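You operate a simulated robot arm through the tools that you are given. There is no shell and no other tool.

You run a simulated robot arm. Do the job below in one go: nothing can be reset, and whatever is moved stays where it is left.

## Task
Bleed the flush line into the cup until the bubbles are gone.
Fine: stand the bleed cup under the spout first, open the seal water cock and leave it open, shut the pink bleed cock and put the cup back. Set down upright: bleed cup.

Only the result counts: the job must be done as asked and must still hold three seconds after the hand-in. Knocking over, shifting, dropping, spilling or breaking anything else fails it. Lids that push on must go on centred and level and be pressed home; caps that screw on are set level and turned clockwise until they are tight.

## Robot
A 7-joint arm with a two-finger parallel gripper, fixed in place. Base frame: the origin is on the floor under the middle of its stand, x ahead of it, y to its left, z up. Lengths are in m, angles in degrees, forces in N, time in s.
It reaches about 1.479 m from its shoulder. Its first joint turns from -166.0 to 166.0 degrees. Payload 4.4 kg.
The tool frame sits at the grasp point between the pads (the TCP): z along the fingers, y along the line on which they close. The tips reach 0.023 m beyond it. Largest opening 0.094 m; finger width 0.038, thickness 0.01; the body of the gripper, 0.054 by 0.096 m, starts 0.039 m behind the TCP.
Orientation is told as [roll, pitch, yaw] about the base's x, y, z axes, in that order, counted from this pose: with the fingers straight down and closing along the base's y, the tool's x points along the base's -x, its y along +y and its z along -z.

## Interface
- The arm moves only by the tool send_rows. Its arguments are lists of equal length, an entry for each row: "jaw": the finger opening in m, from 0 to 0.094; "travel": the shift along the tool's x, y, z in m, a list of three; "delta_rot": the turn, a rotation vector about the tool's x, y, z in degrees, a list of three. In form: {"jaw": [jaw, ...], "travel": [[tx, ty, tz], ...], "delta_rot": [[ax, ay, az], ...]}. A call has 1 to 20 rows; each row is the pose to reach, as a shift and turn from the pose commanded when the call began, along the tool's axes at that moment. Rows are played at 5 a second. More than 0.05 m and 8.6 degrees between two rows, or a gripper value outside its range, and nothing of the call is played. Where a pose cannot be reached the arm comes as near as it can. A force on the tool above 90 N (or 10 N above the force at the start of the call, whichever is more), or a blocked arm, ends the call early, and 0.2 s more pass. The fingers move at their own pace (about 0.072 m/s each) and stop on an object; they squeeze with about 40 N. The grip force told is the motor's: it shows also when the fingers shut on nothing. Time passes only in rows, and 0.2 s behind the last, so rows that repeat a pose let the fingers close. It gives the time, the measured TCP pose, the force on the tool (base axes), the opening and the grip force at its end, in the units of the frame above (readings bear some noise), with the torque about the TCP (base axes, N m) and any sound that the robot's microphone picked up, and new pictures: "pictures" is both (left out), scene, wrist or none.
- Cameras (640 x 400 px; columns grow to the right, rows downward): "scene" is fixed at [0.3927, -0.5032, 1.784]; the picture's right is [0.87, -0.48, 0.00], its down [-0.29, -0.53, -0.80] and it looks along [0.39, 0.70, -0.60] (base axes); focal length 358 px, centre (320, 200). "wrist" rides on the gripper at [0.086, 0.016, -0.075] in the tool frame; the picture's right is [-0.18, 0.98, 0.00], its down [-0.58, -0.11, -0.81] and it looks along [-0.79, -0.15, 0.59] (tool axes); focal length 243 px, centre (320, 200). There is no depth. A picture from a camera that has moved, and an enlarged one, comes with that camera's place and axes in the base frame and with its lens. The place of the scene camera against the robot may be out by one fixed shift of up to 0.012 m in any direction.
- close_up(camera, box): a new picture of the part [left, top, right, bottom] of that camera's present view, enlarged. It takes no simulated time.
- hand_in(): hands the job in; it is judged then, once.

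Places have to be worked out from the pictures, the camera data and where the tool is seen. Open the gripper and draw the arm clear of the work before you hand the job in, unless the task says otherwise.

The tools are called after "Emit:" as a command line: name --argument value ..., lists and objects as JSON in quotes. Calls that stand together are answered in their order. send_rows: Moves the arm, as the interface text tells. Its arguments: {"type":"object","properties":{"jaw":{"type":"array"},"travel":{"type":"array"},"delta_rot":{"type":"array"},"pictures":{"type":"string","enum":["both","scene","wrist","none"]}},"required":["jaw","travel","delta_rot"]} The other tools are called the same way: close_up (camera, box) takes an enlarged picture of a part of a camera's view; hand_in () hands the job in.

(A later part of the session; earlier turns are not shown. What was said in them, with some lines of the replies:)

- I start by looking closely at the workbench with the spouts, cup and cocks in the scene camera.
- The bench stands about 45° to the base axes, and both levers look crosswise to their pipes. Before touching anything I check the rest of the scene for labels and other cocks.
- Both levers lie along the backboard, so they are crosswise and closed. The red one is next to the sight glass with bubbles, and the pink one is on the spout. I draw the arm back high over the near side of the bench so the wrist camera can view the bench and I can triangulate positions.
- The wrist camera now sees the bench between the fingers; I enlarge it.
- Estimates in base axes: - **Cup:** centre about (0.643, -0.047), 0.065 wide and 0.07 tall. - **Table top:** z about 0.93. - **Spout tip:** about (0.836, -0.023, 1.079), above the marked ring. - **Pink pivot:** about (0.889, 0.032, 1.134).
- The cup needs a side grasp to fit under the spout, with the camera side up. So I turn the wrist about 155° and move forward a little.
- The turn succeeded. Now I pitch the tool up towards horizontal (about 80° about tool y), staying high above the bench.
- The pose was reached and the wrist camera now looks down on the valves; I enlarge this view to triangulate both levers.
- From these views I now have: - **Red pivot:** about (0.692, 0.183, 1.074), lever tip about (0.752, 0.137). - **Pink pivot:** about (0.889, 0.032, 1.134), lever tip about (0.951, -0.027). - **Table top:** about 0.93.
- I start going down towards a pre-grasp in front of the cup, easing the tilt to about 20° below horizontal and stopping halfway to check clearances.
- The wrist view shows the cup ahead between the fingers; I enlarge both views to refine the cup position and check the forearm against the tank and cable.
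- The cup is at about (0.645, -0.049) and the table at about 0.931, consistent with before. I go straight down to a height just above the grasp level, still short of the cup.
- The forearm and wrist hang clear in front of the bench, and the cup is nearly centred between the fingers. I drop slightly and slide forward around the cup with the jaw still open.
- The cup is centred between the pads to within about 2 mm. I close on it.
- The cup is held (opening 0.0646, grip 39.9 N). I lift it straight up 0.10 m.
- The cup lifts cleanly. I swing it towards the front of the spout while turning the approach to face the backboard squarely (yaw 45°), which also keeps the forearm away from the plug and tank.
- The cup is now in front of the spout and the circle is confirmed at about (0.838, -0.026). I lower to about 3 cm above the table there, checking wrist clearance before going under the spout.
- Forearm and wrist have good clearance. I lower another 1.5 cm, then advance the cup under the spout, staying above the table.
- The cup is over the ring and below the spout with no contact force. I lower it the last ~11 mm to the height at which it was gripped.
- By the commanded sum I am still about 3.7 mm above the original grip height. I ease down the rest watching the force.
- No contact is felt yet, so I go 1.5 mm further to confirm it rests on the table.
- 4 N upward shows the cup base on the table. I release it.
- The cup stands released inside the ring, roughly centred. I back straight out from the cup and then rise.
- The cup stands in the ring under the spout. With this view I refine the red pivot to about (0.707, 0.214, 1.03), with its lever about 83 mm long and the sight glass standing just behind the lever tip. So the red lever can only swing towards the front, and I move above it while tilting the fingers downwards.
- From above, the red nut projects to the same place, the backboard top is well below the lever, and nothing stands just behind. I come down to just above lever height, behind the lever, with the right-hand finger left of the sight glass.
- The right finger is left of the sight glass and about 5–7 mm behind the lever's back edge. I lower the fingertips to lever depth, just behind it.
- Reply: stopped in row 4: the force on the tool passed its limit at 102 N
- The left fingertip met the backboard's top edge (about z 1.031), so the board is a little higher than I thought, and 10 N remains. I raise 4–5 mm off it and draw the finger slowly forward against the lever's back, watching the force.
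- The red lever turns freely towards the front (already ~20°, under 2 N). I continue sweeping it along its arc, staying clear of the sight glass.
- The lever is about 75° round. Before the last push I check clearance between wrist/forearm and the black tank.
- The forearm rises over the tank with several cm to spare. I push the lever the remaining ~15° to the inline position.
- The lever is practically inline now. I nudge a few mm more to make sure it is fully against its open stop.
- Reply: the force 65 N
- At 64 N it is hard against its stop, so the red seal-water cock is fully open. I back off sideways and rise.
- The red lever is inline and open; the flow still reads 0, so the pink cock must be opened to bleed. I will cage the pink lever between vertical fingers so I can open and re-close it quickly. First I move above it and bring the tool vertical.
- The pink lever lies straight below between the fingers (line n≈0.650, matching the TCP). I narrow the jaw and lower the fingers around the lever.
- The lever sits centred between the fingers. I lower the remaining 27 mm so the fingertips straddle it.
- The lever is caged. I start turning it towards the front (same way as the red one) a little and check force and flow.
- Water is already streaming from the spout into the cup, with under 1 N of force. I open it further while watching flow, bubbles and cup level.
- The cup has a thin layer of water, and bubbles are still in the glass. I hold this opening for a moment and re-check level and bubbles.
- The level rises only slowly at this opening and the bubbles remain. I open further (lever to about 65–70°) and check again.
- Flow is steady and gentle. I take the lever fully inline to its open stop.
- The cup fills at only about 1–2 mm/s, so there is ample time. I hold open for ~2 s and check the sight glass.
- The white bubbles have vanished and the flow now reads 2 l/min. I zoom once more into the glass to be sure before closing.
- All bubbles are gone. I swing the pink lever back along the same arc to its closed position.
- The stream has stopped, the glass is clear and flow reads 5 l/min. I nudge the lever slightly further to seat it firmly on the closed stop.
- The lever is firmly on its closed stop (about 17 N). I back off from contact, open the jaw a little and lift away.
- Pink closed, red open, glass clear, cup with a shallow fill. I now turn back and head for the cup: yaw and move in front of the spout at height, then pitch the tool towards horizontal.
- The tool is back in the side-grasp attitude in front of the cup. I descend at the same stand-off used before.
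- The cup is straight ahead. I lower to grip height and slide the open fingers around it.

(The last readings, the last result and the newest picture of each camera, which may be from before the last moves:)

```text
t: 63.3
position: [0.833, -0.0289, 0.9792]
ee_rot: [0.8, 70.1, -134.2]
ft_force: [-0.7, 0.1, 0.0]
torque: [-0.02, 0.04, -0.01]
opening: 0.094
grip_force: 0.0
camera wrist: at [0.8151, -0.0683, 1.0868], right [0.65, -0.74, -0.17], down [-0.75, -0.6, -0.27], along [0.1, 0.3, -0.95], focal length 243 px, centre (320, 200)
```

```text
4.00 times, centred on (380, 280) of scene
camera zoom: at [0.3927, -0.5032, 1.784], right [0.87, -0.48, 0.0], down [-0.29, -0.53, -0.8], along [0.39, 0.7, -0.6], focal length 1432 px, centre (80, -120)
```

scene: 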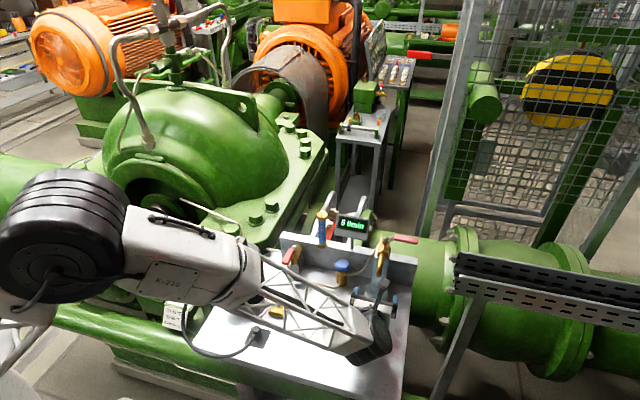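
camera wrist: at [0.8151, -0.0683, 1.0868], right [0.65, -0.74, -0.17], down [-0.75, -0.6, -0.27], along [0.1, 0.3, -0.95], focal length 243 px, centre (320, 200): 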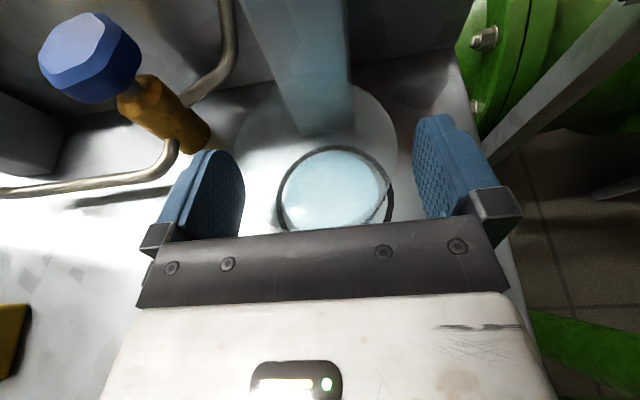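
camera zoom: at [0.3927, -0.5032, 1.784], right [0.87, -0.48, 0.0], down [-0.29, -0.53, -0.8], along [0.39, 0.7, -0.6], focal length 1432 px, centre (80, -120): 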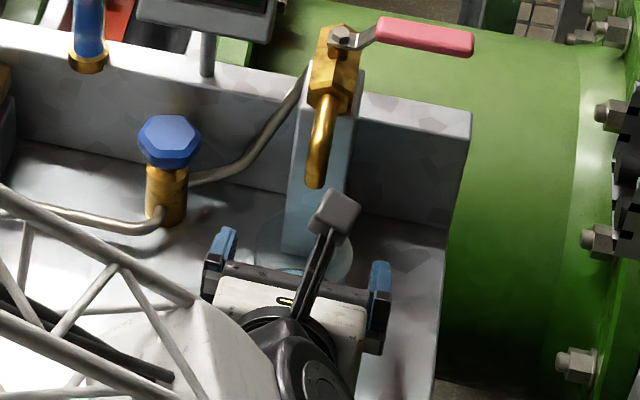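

Fingers straddle the cup well. I lower 4 mm to the earlier grip height and close.

Emit:
send_rows --jaw '[0.094, 0.08, 0.065, 0.055, 0.05, 0.05, 0.05]' --travel '[[-0.0042, 0, 0.0015], [-0.0042, 0, 0.0015], [-0.0042, 0, 0.0015], [-0.0042, 0, 0.0015], [-0.0042, 0, 0.0015], [-0.0042, 0, 0.0015], [-0.0042, 0, 0.0015]]' --delta_rot '[[0, 0, 0], [0, 0, 0], [0, 0, 0], [0, 0, 0], [0, 0, 0], [0, 0, 0], [0, 0, 0]]' --pictures "wrist"

Emit:
close_up --camera "wrist" --box '[200, 50, 460, 250]'

```text
t: 64.9
position: [0.8334, -0.029, 0.9733]
ee_rot: [0.8, 70.0, -134.1]
ft_force: [-1.6, -0.2, 1.7]
torque: [0.11, 0.05, -0.02]
opening: 0.0649
grip_force: 39.9
camera wrist: at [0.8151, -0.0683, 1.0812], right [0.65, -0.74, -0.17], down [-0.75, -0.6, -0.27], along [0.1, 0.3, -0.95], focal length 243 px, centre (320, 200)
```

wrist: 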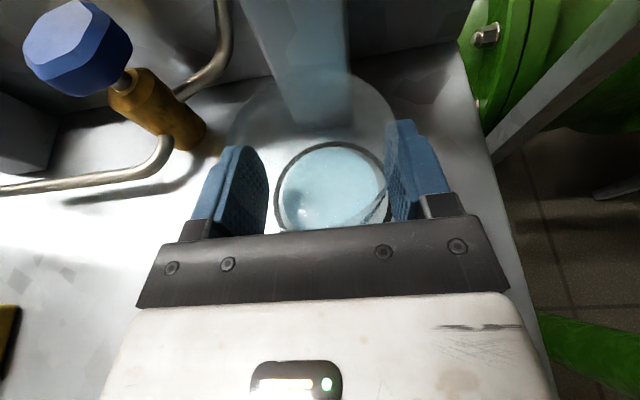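

```text
2.00 times, centred on (330, 150) of wrist
camera zoom: at [0.8151, -0.0683, 1.0812], right [0.65, -0.74, -0.17], down [-0.75, -0.6, -0.27], along [0.1, 0.3, -0.95], focal length 485 px, centre (300, 300)
```

zoom: 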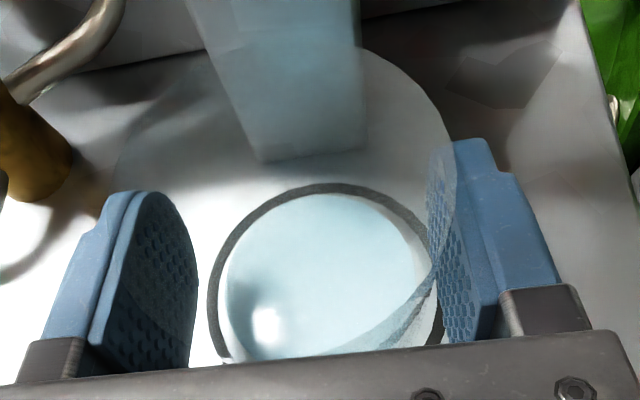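

The cup is gripped at the same height. I lift it just 12 mm (well under the spout), withdraw smoothly from under the spout, then raise it.

Emit:
send_rows --jaw '[0.05, 0.05, 0.05, 0.05, 0.05, 0.05, 0.05, 0.05, 0.05, 0.05, 0.05, 0.05, 0.05, 0.05, 0.05, 0.05]' --travel '[[0.0038, 0, -0.0014], [0.0113, 0, -0.0041], [0.0092, 0, -0.0097], [0.0045, 0, -0.0229], [-0.0017, 0, -0.0398], [-0.0079, 0, -0.0567], [-0.014, 0, -0.0736], [-0.0202, 0, -0.0906], [-0.0256, 0, -0.1056], [-0.0291, 0, -0.115], [-0.0297, 0, -0.1169], [-0.0203, 0, -0.1203], [-0.0062, 0, -0.1254], [0.0079, 0, -0.1306], [0.022, 0, -0.1357], [0.0267, 0, -0.1374]]' --delta_rot '[[0, 0, 0], [0, 0, 0], [0, 0, 0], [0, 0, 0], [0, 0, 0], [0, 0, 0], [0, 0, 0], [0, 0, 0], [0, 0, 0], [0, 0, 0], [0, 0, 0], [0, 0, 0], [0, 0, 0], [0, 0, 0], [0, 0, 0], [0, 0, 0]]'

Emit:
close_up --camera "scene" --box '[220, 210, 440, 380]'

Emit:
close_up --camera "wrist" --box '[200, 50, 460, 250]'

```text
t: 68.3
position: [0.7489, -0.1137, 1.0462]
ee_rot: [0.7, 70.0, -134.3]
ft_force: [-0.2, 1.0, -1.5]
torque: [0.01, 0.05, 0.02]
opening: 0.0651
grip_force: 39.5
camera wrist: at [0.7298, -0.1528, 1.1537], right [0.65, -0.74, -0.17], down [-0.75, -0.6, -0.27], along [0.1, 0.3, -0.95], focal length 243 px, centre (320, 200)
```

scene: 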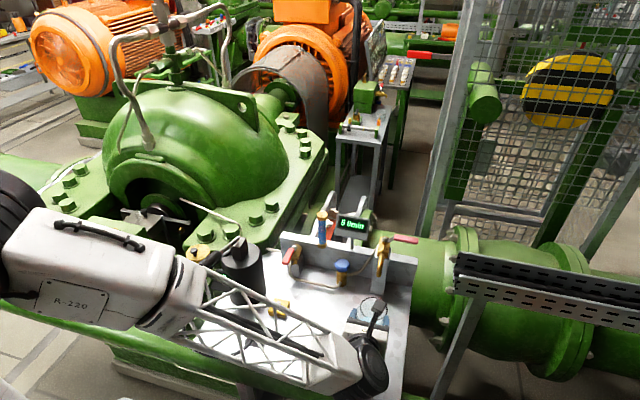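
wrist: 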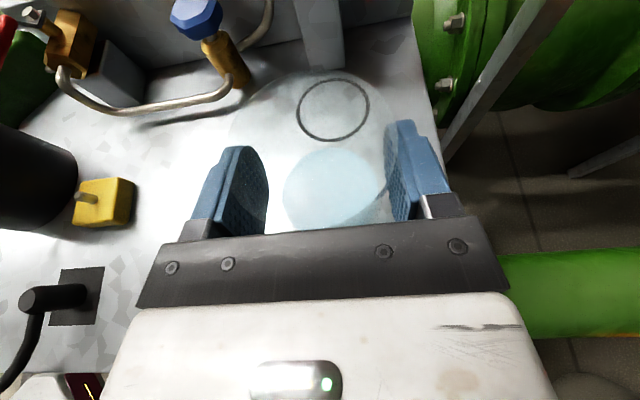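

```text
2.35 times, centred on (330, 295) of scene
camera zoom: at [0.3927, -0.5032, 1.784], right [0.87, -0.48, 0.0], down [-0.29, -0.53, -0.8], along [0.39, 0.7, -0.6], focal length 842 px, centre (296, -24)
```

zoom: 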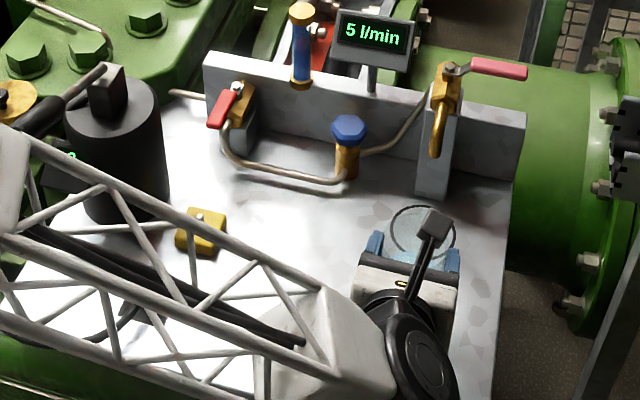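

```text
2.00 times, centred on (330, 150) of wrist
camera zoom: at [0.7298, -0.1528, 1.1537], right [0.65, -0.74, -0.17], down [-0.75, -0.6, -0.27], along [0.1, 0.3, -0.95], focal length 485 px, centre (300, 300)
```

zoom: 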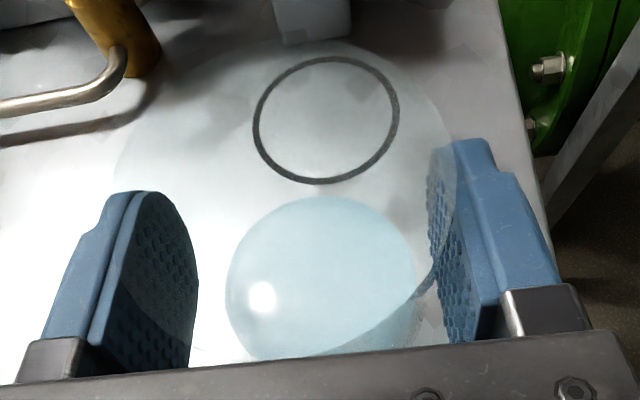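

The filled cup is held level. I carry it back smoothly over its original spot, turning the approach back by 20° as I go.

Emit:
send_rows --jaw '[0.05, 0.05, 0.05, 0.05, 0.05, 0.05, 0.05, 0.05, 0.05, 0.05]' --travel '[[0.0001, -0.006, -0.0018], [0.0004, -0.0179, -0.0055], [0.0007, -0.0333, -0.0102], [0.0011, -0.0488, -0.015], [0.0015, -0.0643, -0.0197], [0.0018, -0.0797, -0.0245], [0.0022, -0.0952, -0.0292], [0.0025, -0.1083, -0.0332], [0.0027, -0.119, -0.0365], [0.0027, -0.119, -0.0365]]' --delta_rot '[[-0.94, 0, 0.34], [-2.82, 0, 1.03], [-5.26, 0, 1.92], [-7.7, 0, 2.8], [-10.15, 0, 3.69], [-12.59, 0, 4.58], [-15.03, 0, 5.47], [-17.1, 0, 6.22], [-18.79, 0, 6.84], [-18.79, 0, 6.84]]'

Emit:
close_up --camera "scene" --box '[200, 230, 420, 400]'

Emit:
close_up --camera "wrist" --box '[200, 50, 460, 250]'

```text
t: 70.5
position: [0.639, -0.0545, 1.0594]
ee_rot: [0.7, 70.0, -154.2]
ft_force: [-0.1, -0.5, -1.4]
torque: [0.01, 0.0, -0.05]
opening: 0.065
grip_force: 40.0
camera wrist: at [0.6081, -0.086, 1.1673], right [0.36, -0.92, -0.17], down [-0.91, -0.31, -0.27], along [0.2, 0.25, -0.95], focal length 243 px, centre (320, 200)
```

scene: 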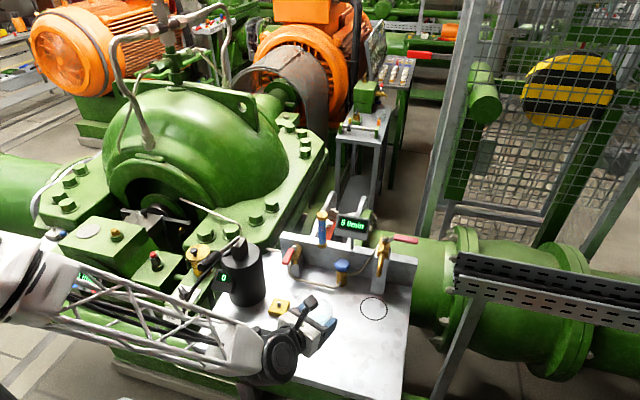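
wrist: 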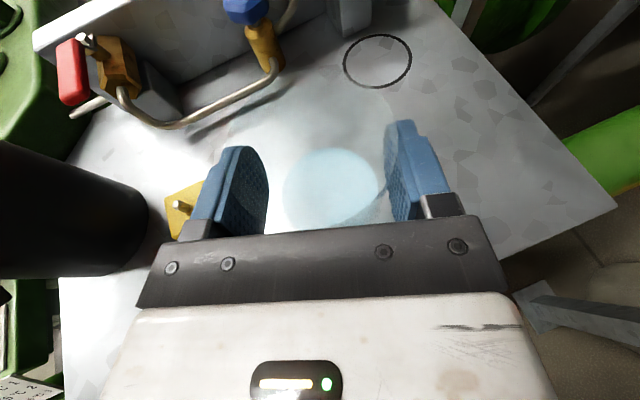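

```text
2.35 times, centred on (310, 315) of scene
camera zoom: at [0.3927, -0.5032, 1.784], right [0.87, -0.48, 0.0], down [-0.29, -0.53, -0.8], along [0.39, 0.7, -0.6], focal length 842 px, centre (344, -71)
```

zoom: 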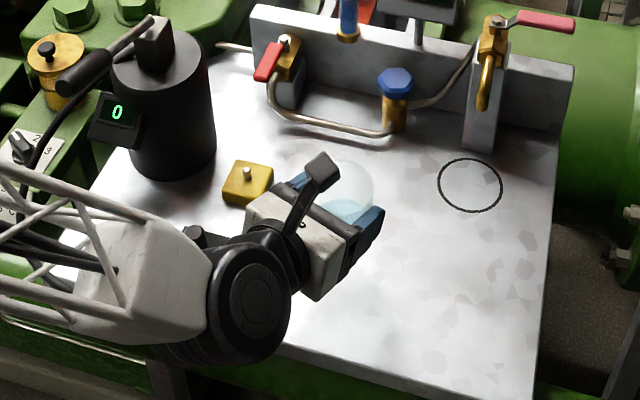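

```text
2.00 times, centred on (330, 150) of wrist
camera zoom: at [0.6081, -0.086, 1.1673], right [0.36, -0.92, -0.17], down [-0.91, -0.31, -0.27], along [0.2, 0.25, -0.95], focal length 485 px, centre (300, 300)
```

zoom: 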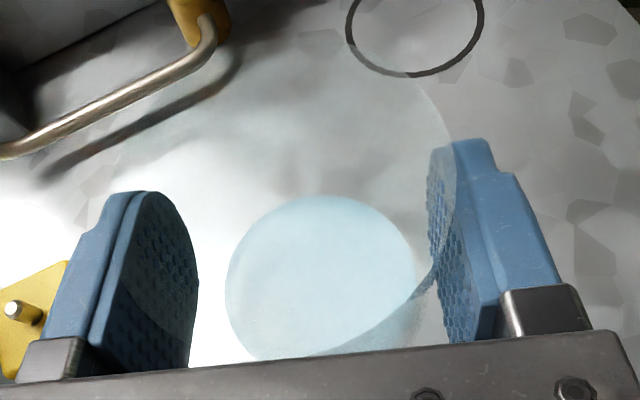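

Back over the original position. I lower most of the way, stopping about 6 mm short of the table.

Emit:
send_rows --jaw '[0.05, 0.05, 0.05, 0.05, 0.05, 0.05, 0.05, 0.05]' --travel '[[-0.0045, 0, 0.0018], [-0.0149, 0, 0.0059], [-0.0298, 0, 0.0119], [-0.0446, 0, 0.0178], [-0.0595, 0, 0.0238], [-0.0699, 0, 0.0279], [-0.0744, 0, 0.0297], [-0.0744, 0, 0.0297]]' --delta_rot '[[0, 0, 0], [0, 0, 0], [0, 0, 0], [0, 0, 0], [0, 0, 0], [0, 0, 0], [0, 0, 0], [0, 0, 0]]'

Emit:
close_up --camera "wrist" --box '[200, 50, 460, 250]'

```text
t: 72.3
position: [0.6428, -0.0551, 0.9814]
ee_rot: [0.7, 70.0, -154.2]
ft_force: [0.1, 0.2, -1.2]
torque: [0.03, 0.0, -0.02]
opening: 0.0645
grip_force: 40.3
camera wrist: at [0.6115, -0.0856, 1.088], right [0.36, -0.92, -0.17], down [-0.91, -0.31, -0.27], along [0.2, 0.25, -0.95], focal length 243 px, centre (320, 200)
```

scene: 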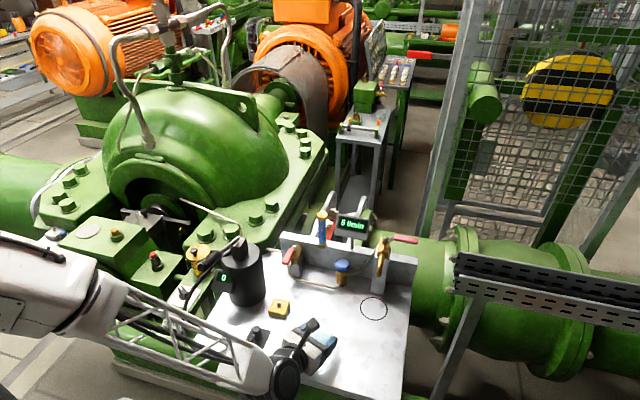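
wrist: 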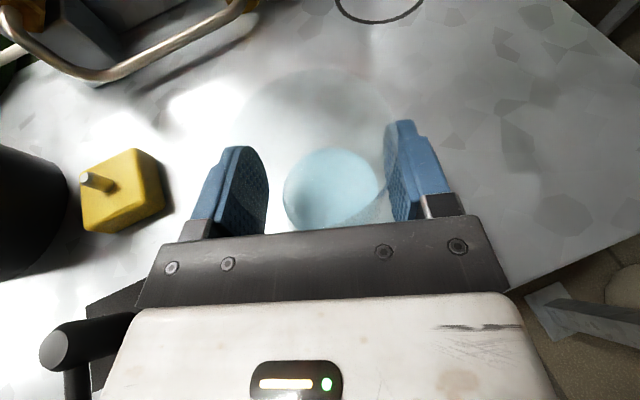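

```text
2.00 times, centred on (330, 150) of wrist
camera zoom: at [0.6115, -0.0856, 1.088], right [0.36, -0.92, -0.17], down [-0.91, -0.31, -0.27], along [0.2, 0.25, -0.95], focal length 485 px, centre (300, 300)
```

zoom: 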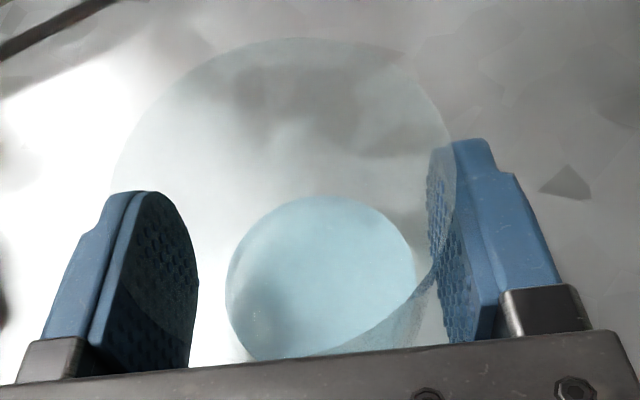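

By the sum of moves the cup is about 7 mm above the table. I ease down slowly and watch for contact.

Emit:
send_rows --jaw '[0.05, 0.05, 0.05, 0.05, 0.05]' --travel '[[-0.0019, 0, 0.0007], [-0.0038, 0, 0.0014], [-0.0056, 0, 0.002], [-0.0064, 0, 0.0023], [-0.0064, 0, 0.0023]]' --delta_rot '[[0, 0, 0], [0, 0, 0], [0, 0, 0], [0, 0, 0], [0, 0, 0]]' --pictures "none"

```text
t: 73.5
position: [0.6415, -0.0533, 0.9742]
ee_rot: [0.7, 70.1, -154.1]
ft_force: [0.1, 0.5, -1.2]
torque: [0.01, -0.03, 0.01]
opening: 0.0649
grip_force: 39.9
```

No contact yet (still carrying about 1.2 N of weight); I go another millimetre in small steps.

Emit:
send_rows --jaw '[0.05, 0.05, 0.05]' --travel '[[-0.0005, 0, 0.0002], [-0.001, 0, 0.0004], [-0.001, 0, 0.0004]]' --delta_rot '[[0, 0, 0], [0, 0, 0], [0, 0, 0]]' --pictures "none"

```text
t: 74.3
position: [0.6426, -0.0534, 0.9743]
ee_rot: [0.7, 70.2, -154.1]
ft_force: [0.8, 2.3, 8.2]
torque: [0.31, 0.12, -0.08]
opening: 0.0647
grip_force: 40.0
```

8 N upward: the cup is on the table. I relieve the pressure slightly and open the fingers.

Emit:
send_rows --jaw '[0.05, 0.066, 0.075, 0.085, 0.094, 0.094]' --travel '[[0.0004, 0, -0.0001], [0.0004, 0, -0.0001], [0.0004, 0, -0.0001], [0.0004, 0, -0.0001], [0.0004, 0, -0.0001], [0.0004, 0, -0.0001]]' --delta_rot '[[0, 0, 0], [0, 0, 0], [0, 0, 0], [0, 0, 0], [0, 0, 0], [0, 0, 0]]'

Emit:
close_up --camera "wrist" --box '[200, 50, 460, 250]'

```text
t: 75.7
position: [0.6421, -0.0539, 0.9735]
ee_rot: [0.7, 70.0, -154.0]
ft_force: [-0.1, 0.5, -0.1]
torque: [0.01, 0.04, 0.0]
opening: 0.0942
grip_force: 0.0
camera wrist: at [0.6114, -0.0856, 1.0805], right [0.36, -0.92, -0.17], down [-0.91, -0.31, -0.27], along [0.2, 0.25, -0.95], focal length 243 px, centre (320, 200)
```

scene: 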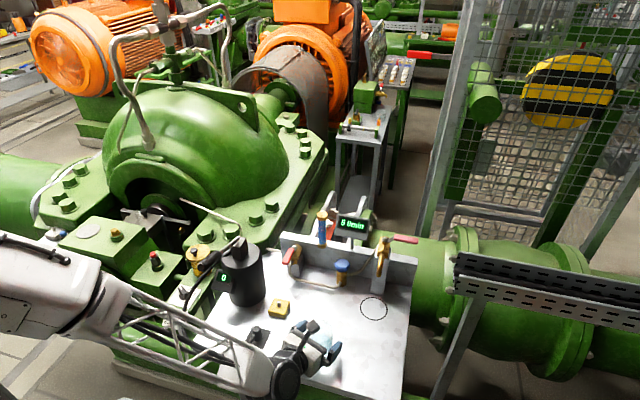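
wrist: 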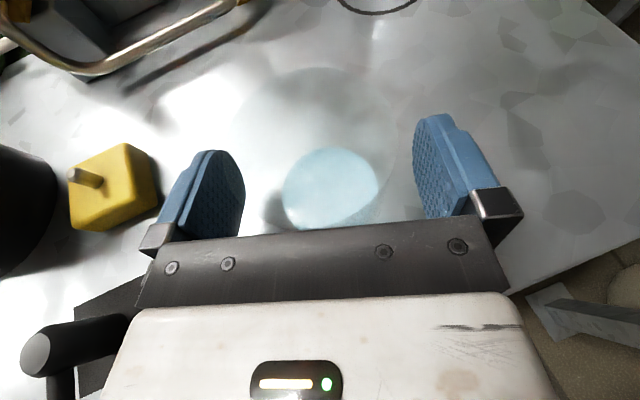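

```text
2.00 times, centred on (330, 150) of wrist
camera zoom: at [0.6114, -0.0856, 1.0805], right [0.36, -0.92, -0.17], down [-0.91, -0.31, -0.27], along [0.2, 0.25, -0.95], focal length 485 px, centre (300, 300)
```

zoom: 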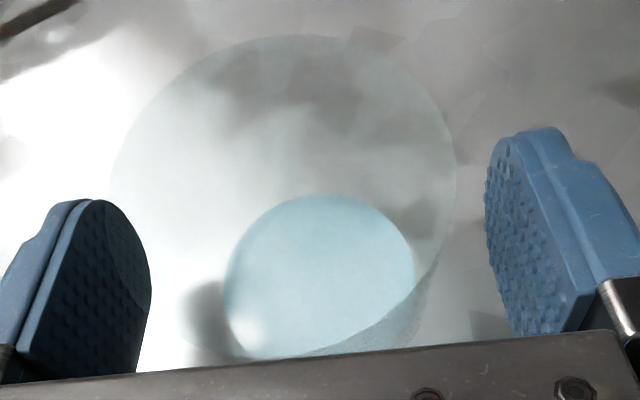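

The cup stands upright and is free. I back straight out the way I came and then rise clear.

Emit:
send_rows --jaw '[0.094, 0.094, 0.094, 0.094, 0.094, 0.094, 0.094, 0.094, 0.094, 0.094, 0.094]' --travel '[[-0.0034, 0, -0.0094], [-0.0085, 0, -0.0235], [-0.0154, 0, -0.0423], [-0.0222, 0, -0.0611], [-0.0291, 0, -0.0799], [0.0085, 0, -0.0936], [0.0461, 0, -0.1073], [0.0837, 0, -0.1209], [0.1213, 0, -0.1346], [0.1588, 0, -0.1483], [0.1964, 0, -0.162]]' --delta_rot '[[0, 0, 0], [0, 0, 0], [0, 0, 0], [0, 0, 0], [0, 0, 0], [0, 0, 0], [0, 0, 0], [0, 0, 0], [0, 0, 0], [0, 0, 0], [0, 0, 0]]'

Emit:
close_up --camera "scene" --box '[180, 190, 440, 370]'

Emit:
close_up --camera "wrist" --box '[200, 0, 460, 220]'

```text
t: 78.1
position: [0.5634, -0.0895, 1.212]
ee_rot: [0.7, 70.0, -154.2]
ft_force: [-0.8, -0.1, 0.6]
torque: [-0.03, -0.02, -0.01]
opening: 0.0938
grip_force: 0.1
camera wrist: at [0.5331, -0.1203, 1.3197], right [0.36, -0.92, -0.17], down [-0.91, -0.31, -0.27], along [0.2, 0.25, -0.95], focal length 243 px, centre (320, 200)
```

scene: 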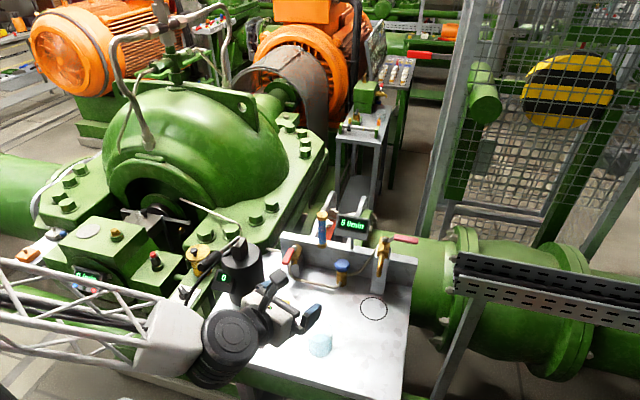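
wrist: 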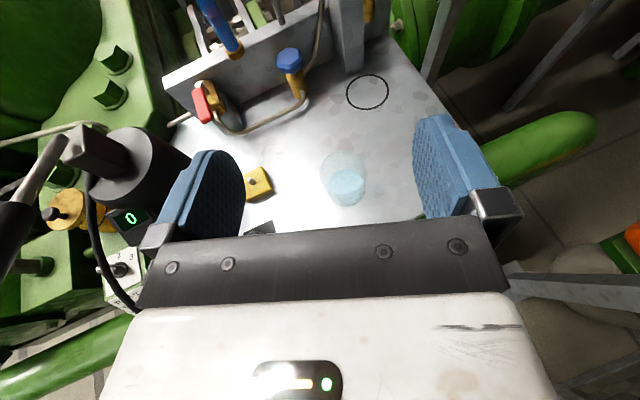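

```text
2.22 times, centred on (310, 280) of scene
camera zoom: at [0.3927, -0.5032, 1.784], right [0.87, -0.48, 0.0], down [-0.29, -0.53, -0.8], along [0.39, 0.7, -0.6], focal length 795 px, centre (342, 22)
```

zoom: 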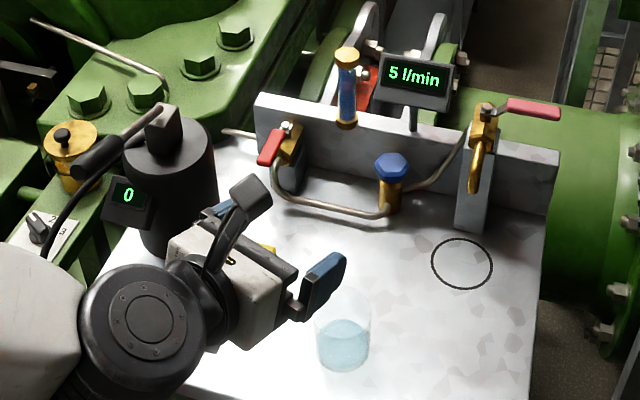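

```text
1.82 times, centred on (330, 110) of wrist
camera zoom: at [0.5331, -0.1203, 1.3197], right [0.36, -0.92, -0.17], down [-0.91, -0.31, -0.27], along [0.2, 0.25, -0.95], focal length 441 px, centre (302, 364)
```

zoom: 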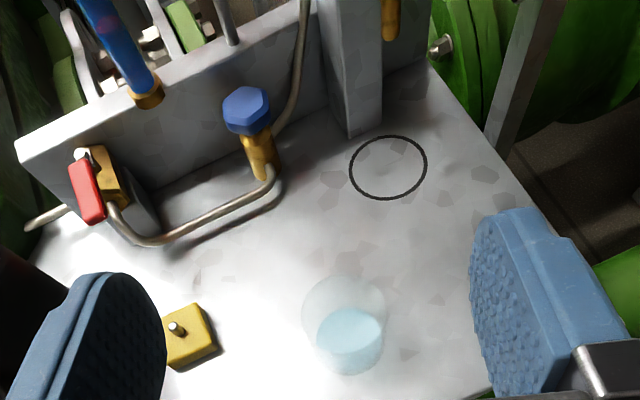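

The cup is back upright on its original spot, red open, pink shut, glass clear with 5 l/min and no spill visible. I raise the arm further clear and take a last look.

Emit:
send_rows --jaw '[0.094, 0.094, 0.094, 0.094, 0.094, 0.094]' --travel '[[0.0376, 0, -0.0137], [0.0752, 0, -0.0274], [0.1128, 0, -0.041], [0.1504, 0, -0.0547], [0.1879, 0, -0.0684], [0.1879, 0, -0.0684]]' --delta_rot '[[0, 0, 0], [0, 0, 0], [0, 0, 0], [0, 0, 0], [0, 0, 0], [0, 0, 0]]'

Emit:
close_up --camera "scene" --box '[260, 190, 430, 310]'

Emit:
close_up --camera "scene" --box '[180, 220, 420, 380]'

```text
t: 79.5
position: [0.5657, -0.0857, 1.414]
ee_rot: [0.7, 70.0, -154.1]
ft_force: [-0.5, -0.1, 0.0]
torque: [0.0, 0.01, 0.01]
opening: 0.0941
grip_force: 0.1
camera wrist: at [0.5353, -0.1174, 1.5216], right [0.36, -0.92, -0.17], down [-0.91, -0.31, -0.27], along [0.2, 0.25, -0.95], focal length 243 px, centre (320, 200)
```

scene: 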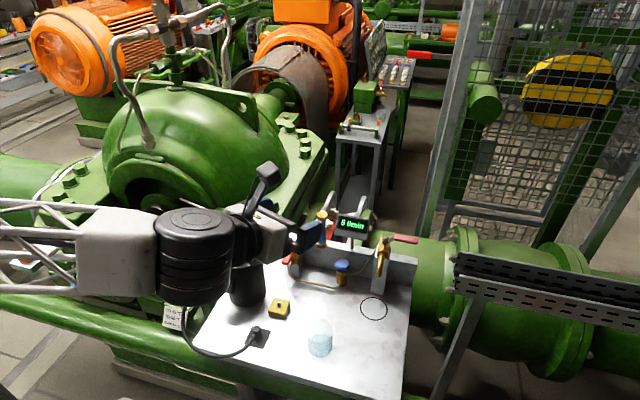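
wrist: 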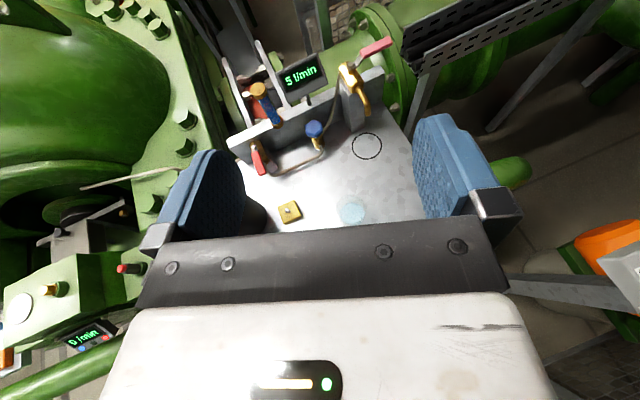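

```text
3.33 times, centred on (345, 250) of scene
camera zoom: at [0.3927, -0.5032, 1.784], right [0.87, -0.48, 0.0], down [-0.29, -0.53, -0.8], along [0.39, 0.7, -0.6], focal length 1193 px, centre (237, 33)
```

zoom: 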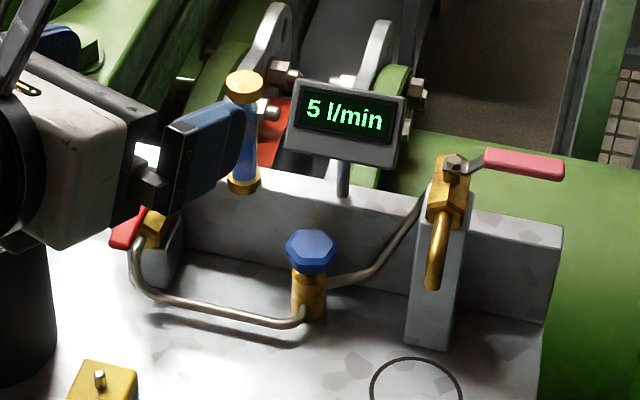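

```text
2.50 times, centred on (300, 300) of scene
camera zoom: at [0.3927, -0.5032, 1.784], right [0.87, -0.48, 0.0], down [-0.29, -0.53, -0.8], along [0.39, 0.7, -0.6], focal length 895 px, centre (370, -50)
```

zoom: 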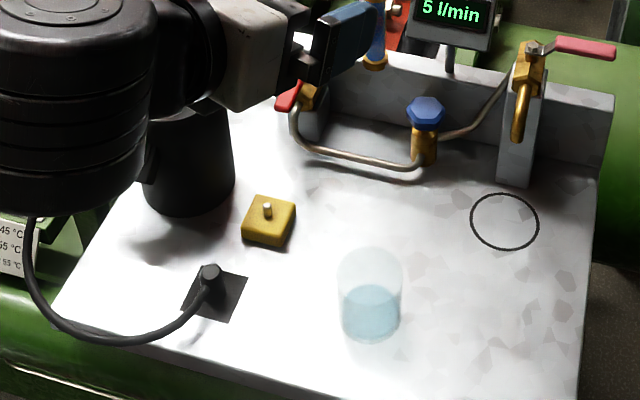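

The last pictures show the job done:
- The red seal-water cock is open and the pink bleed cock is shut.
- The sight glass has no bubbles, the display reads 5 l/min, and nothing drips from the spout.
- The bleed cup stands upright on its original spot, and no spill is visible.

The gripper is open and the arm is clear, so I hand the job in.

Emit:
hand_in

```text
The job is handed in.
```

I bled the flush line into the cup until the bubbles were gone, and the job is handed in.

- **Seal water cock (red):** I opened it to its stop and left it open. The flow display reads 5 l/min.
- **Bleed cock (pink):** I opened it with the cup under the spout. Once the sight glass was clear I shut it against its stop, and nothing drips from the spout.
- **Bleed cup:** it stands upright on its original spot with the bled water in it. I saw no spill on the bench.

While I was reaching for the red lever, a fingertip pressed on the top edge of the backboard, and the 102 N force stopped that move. I saw no damage or shift afterwards.
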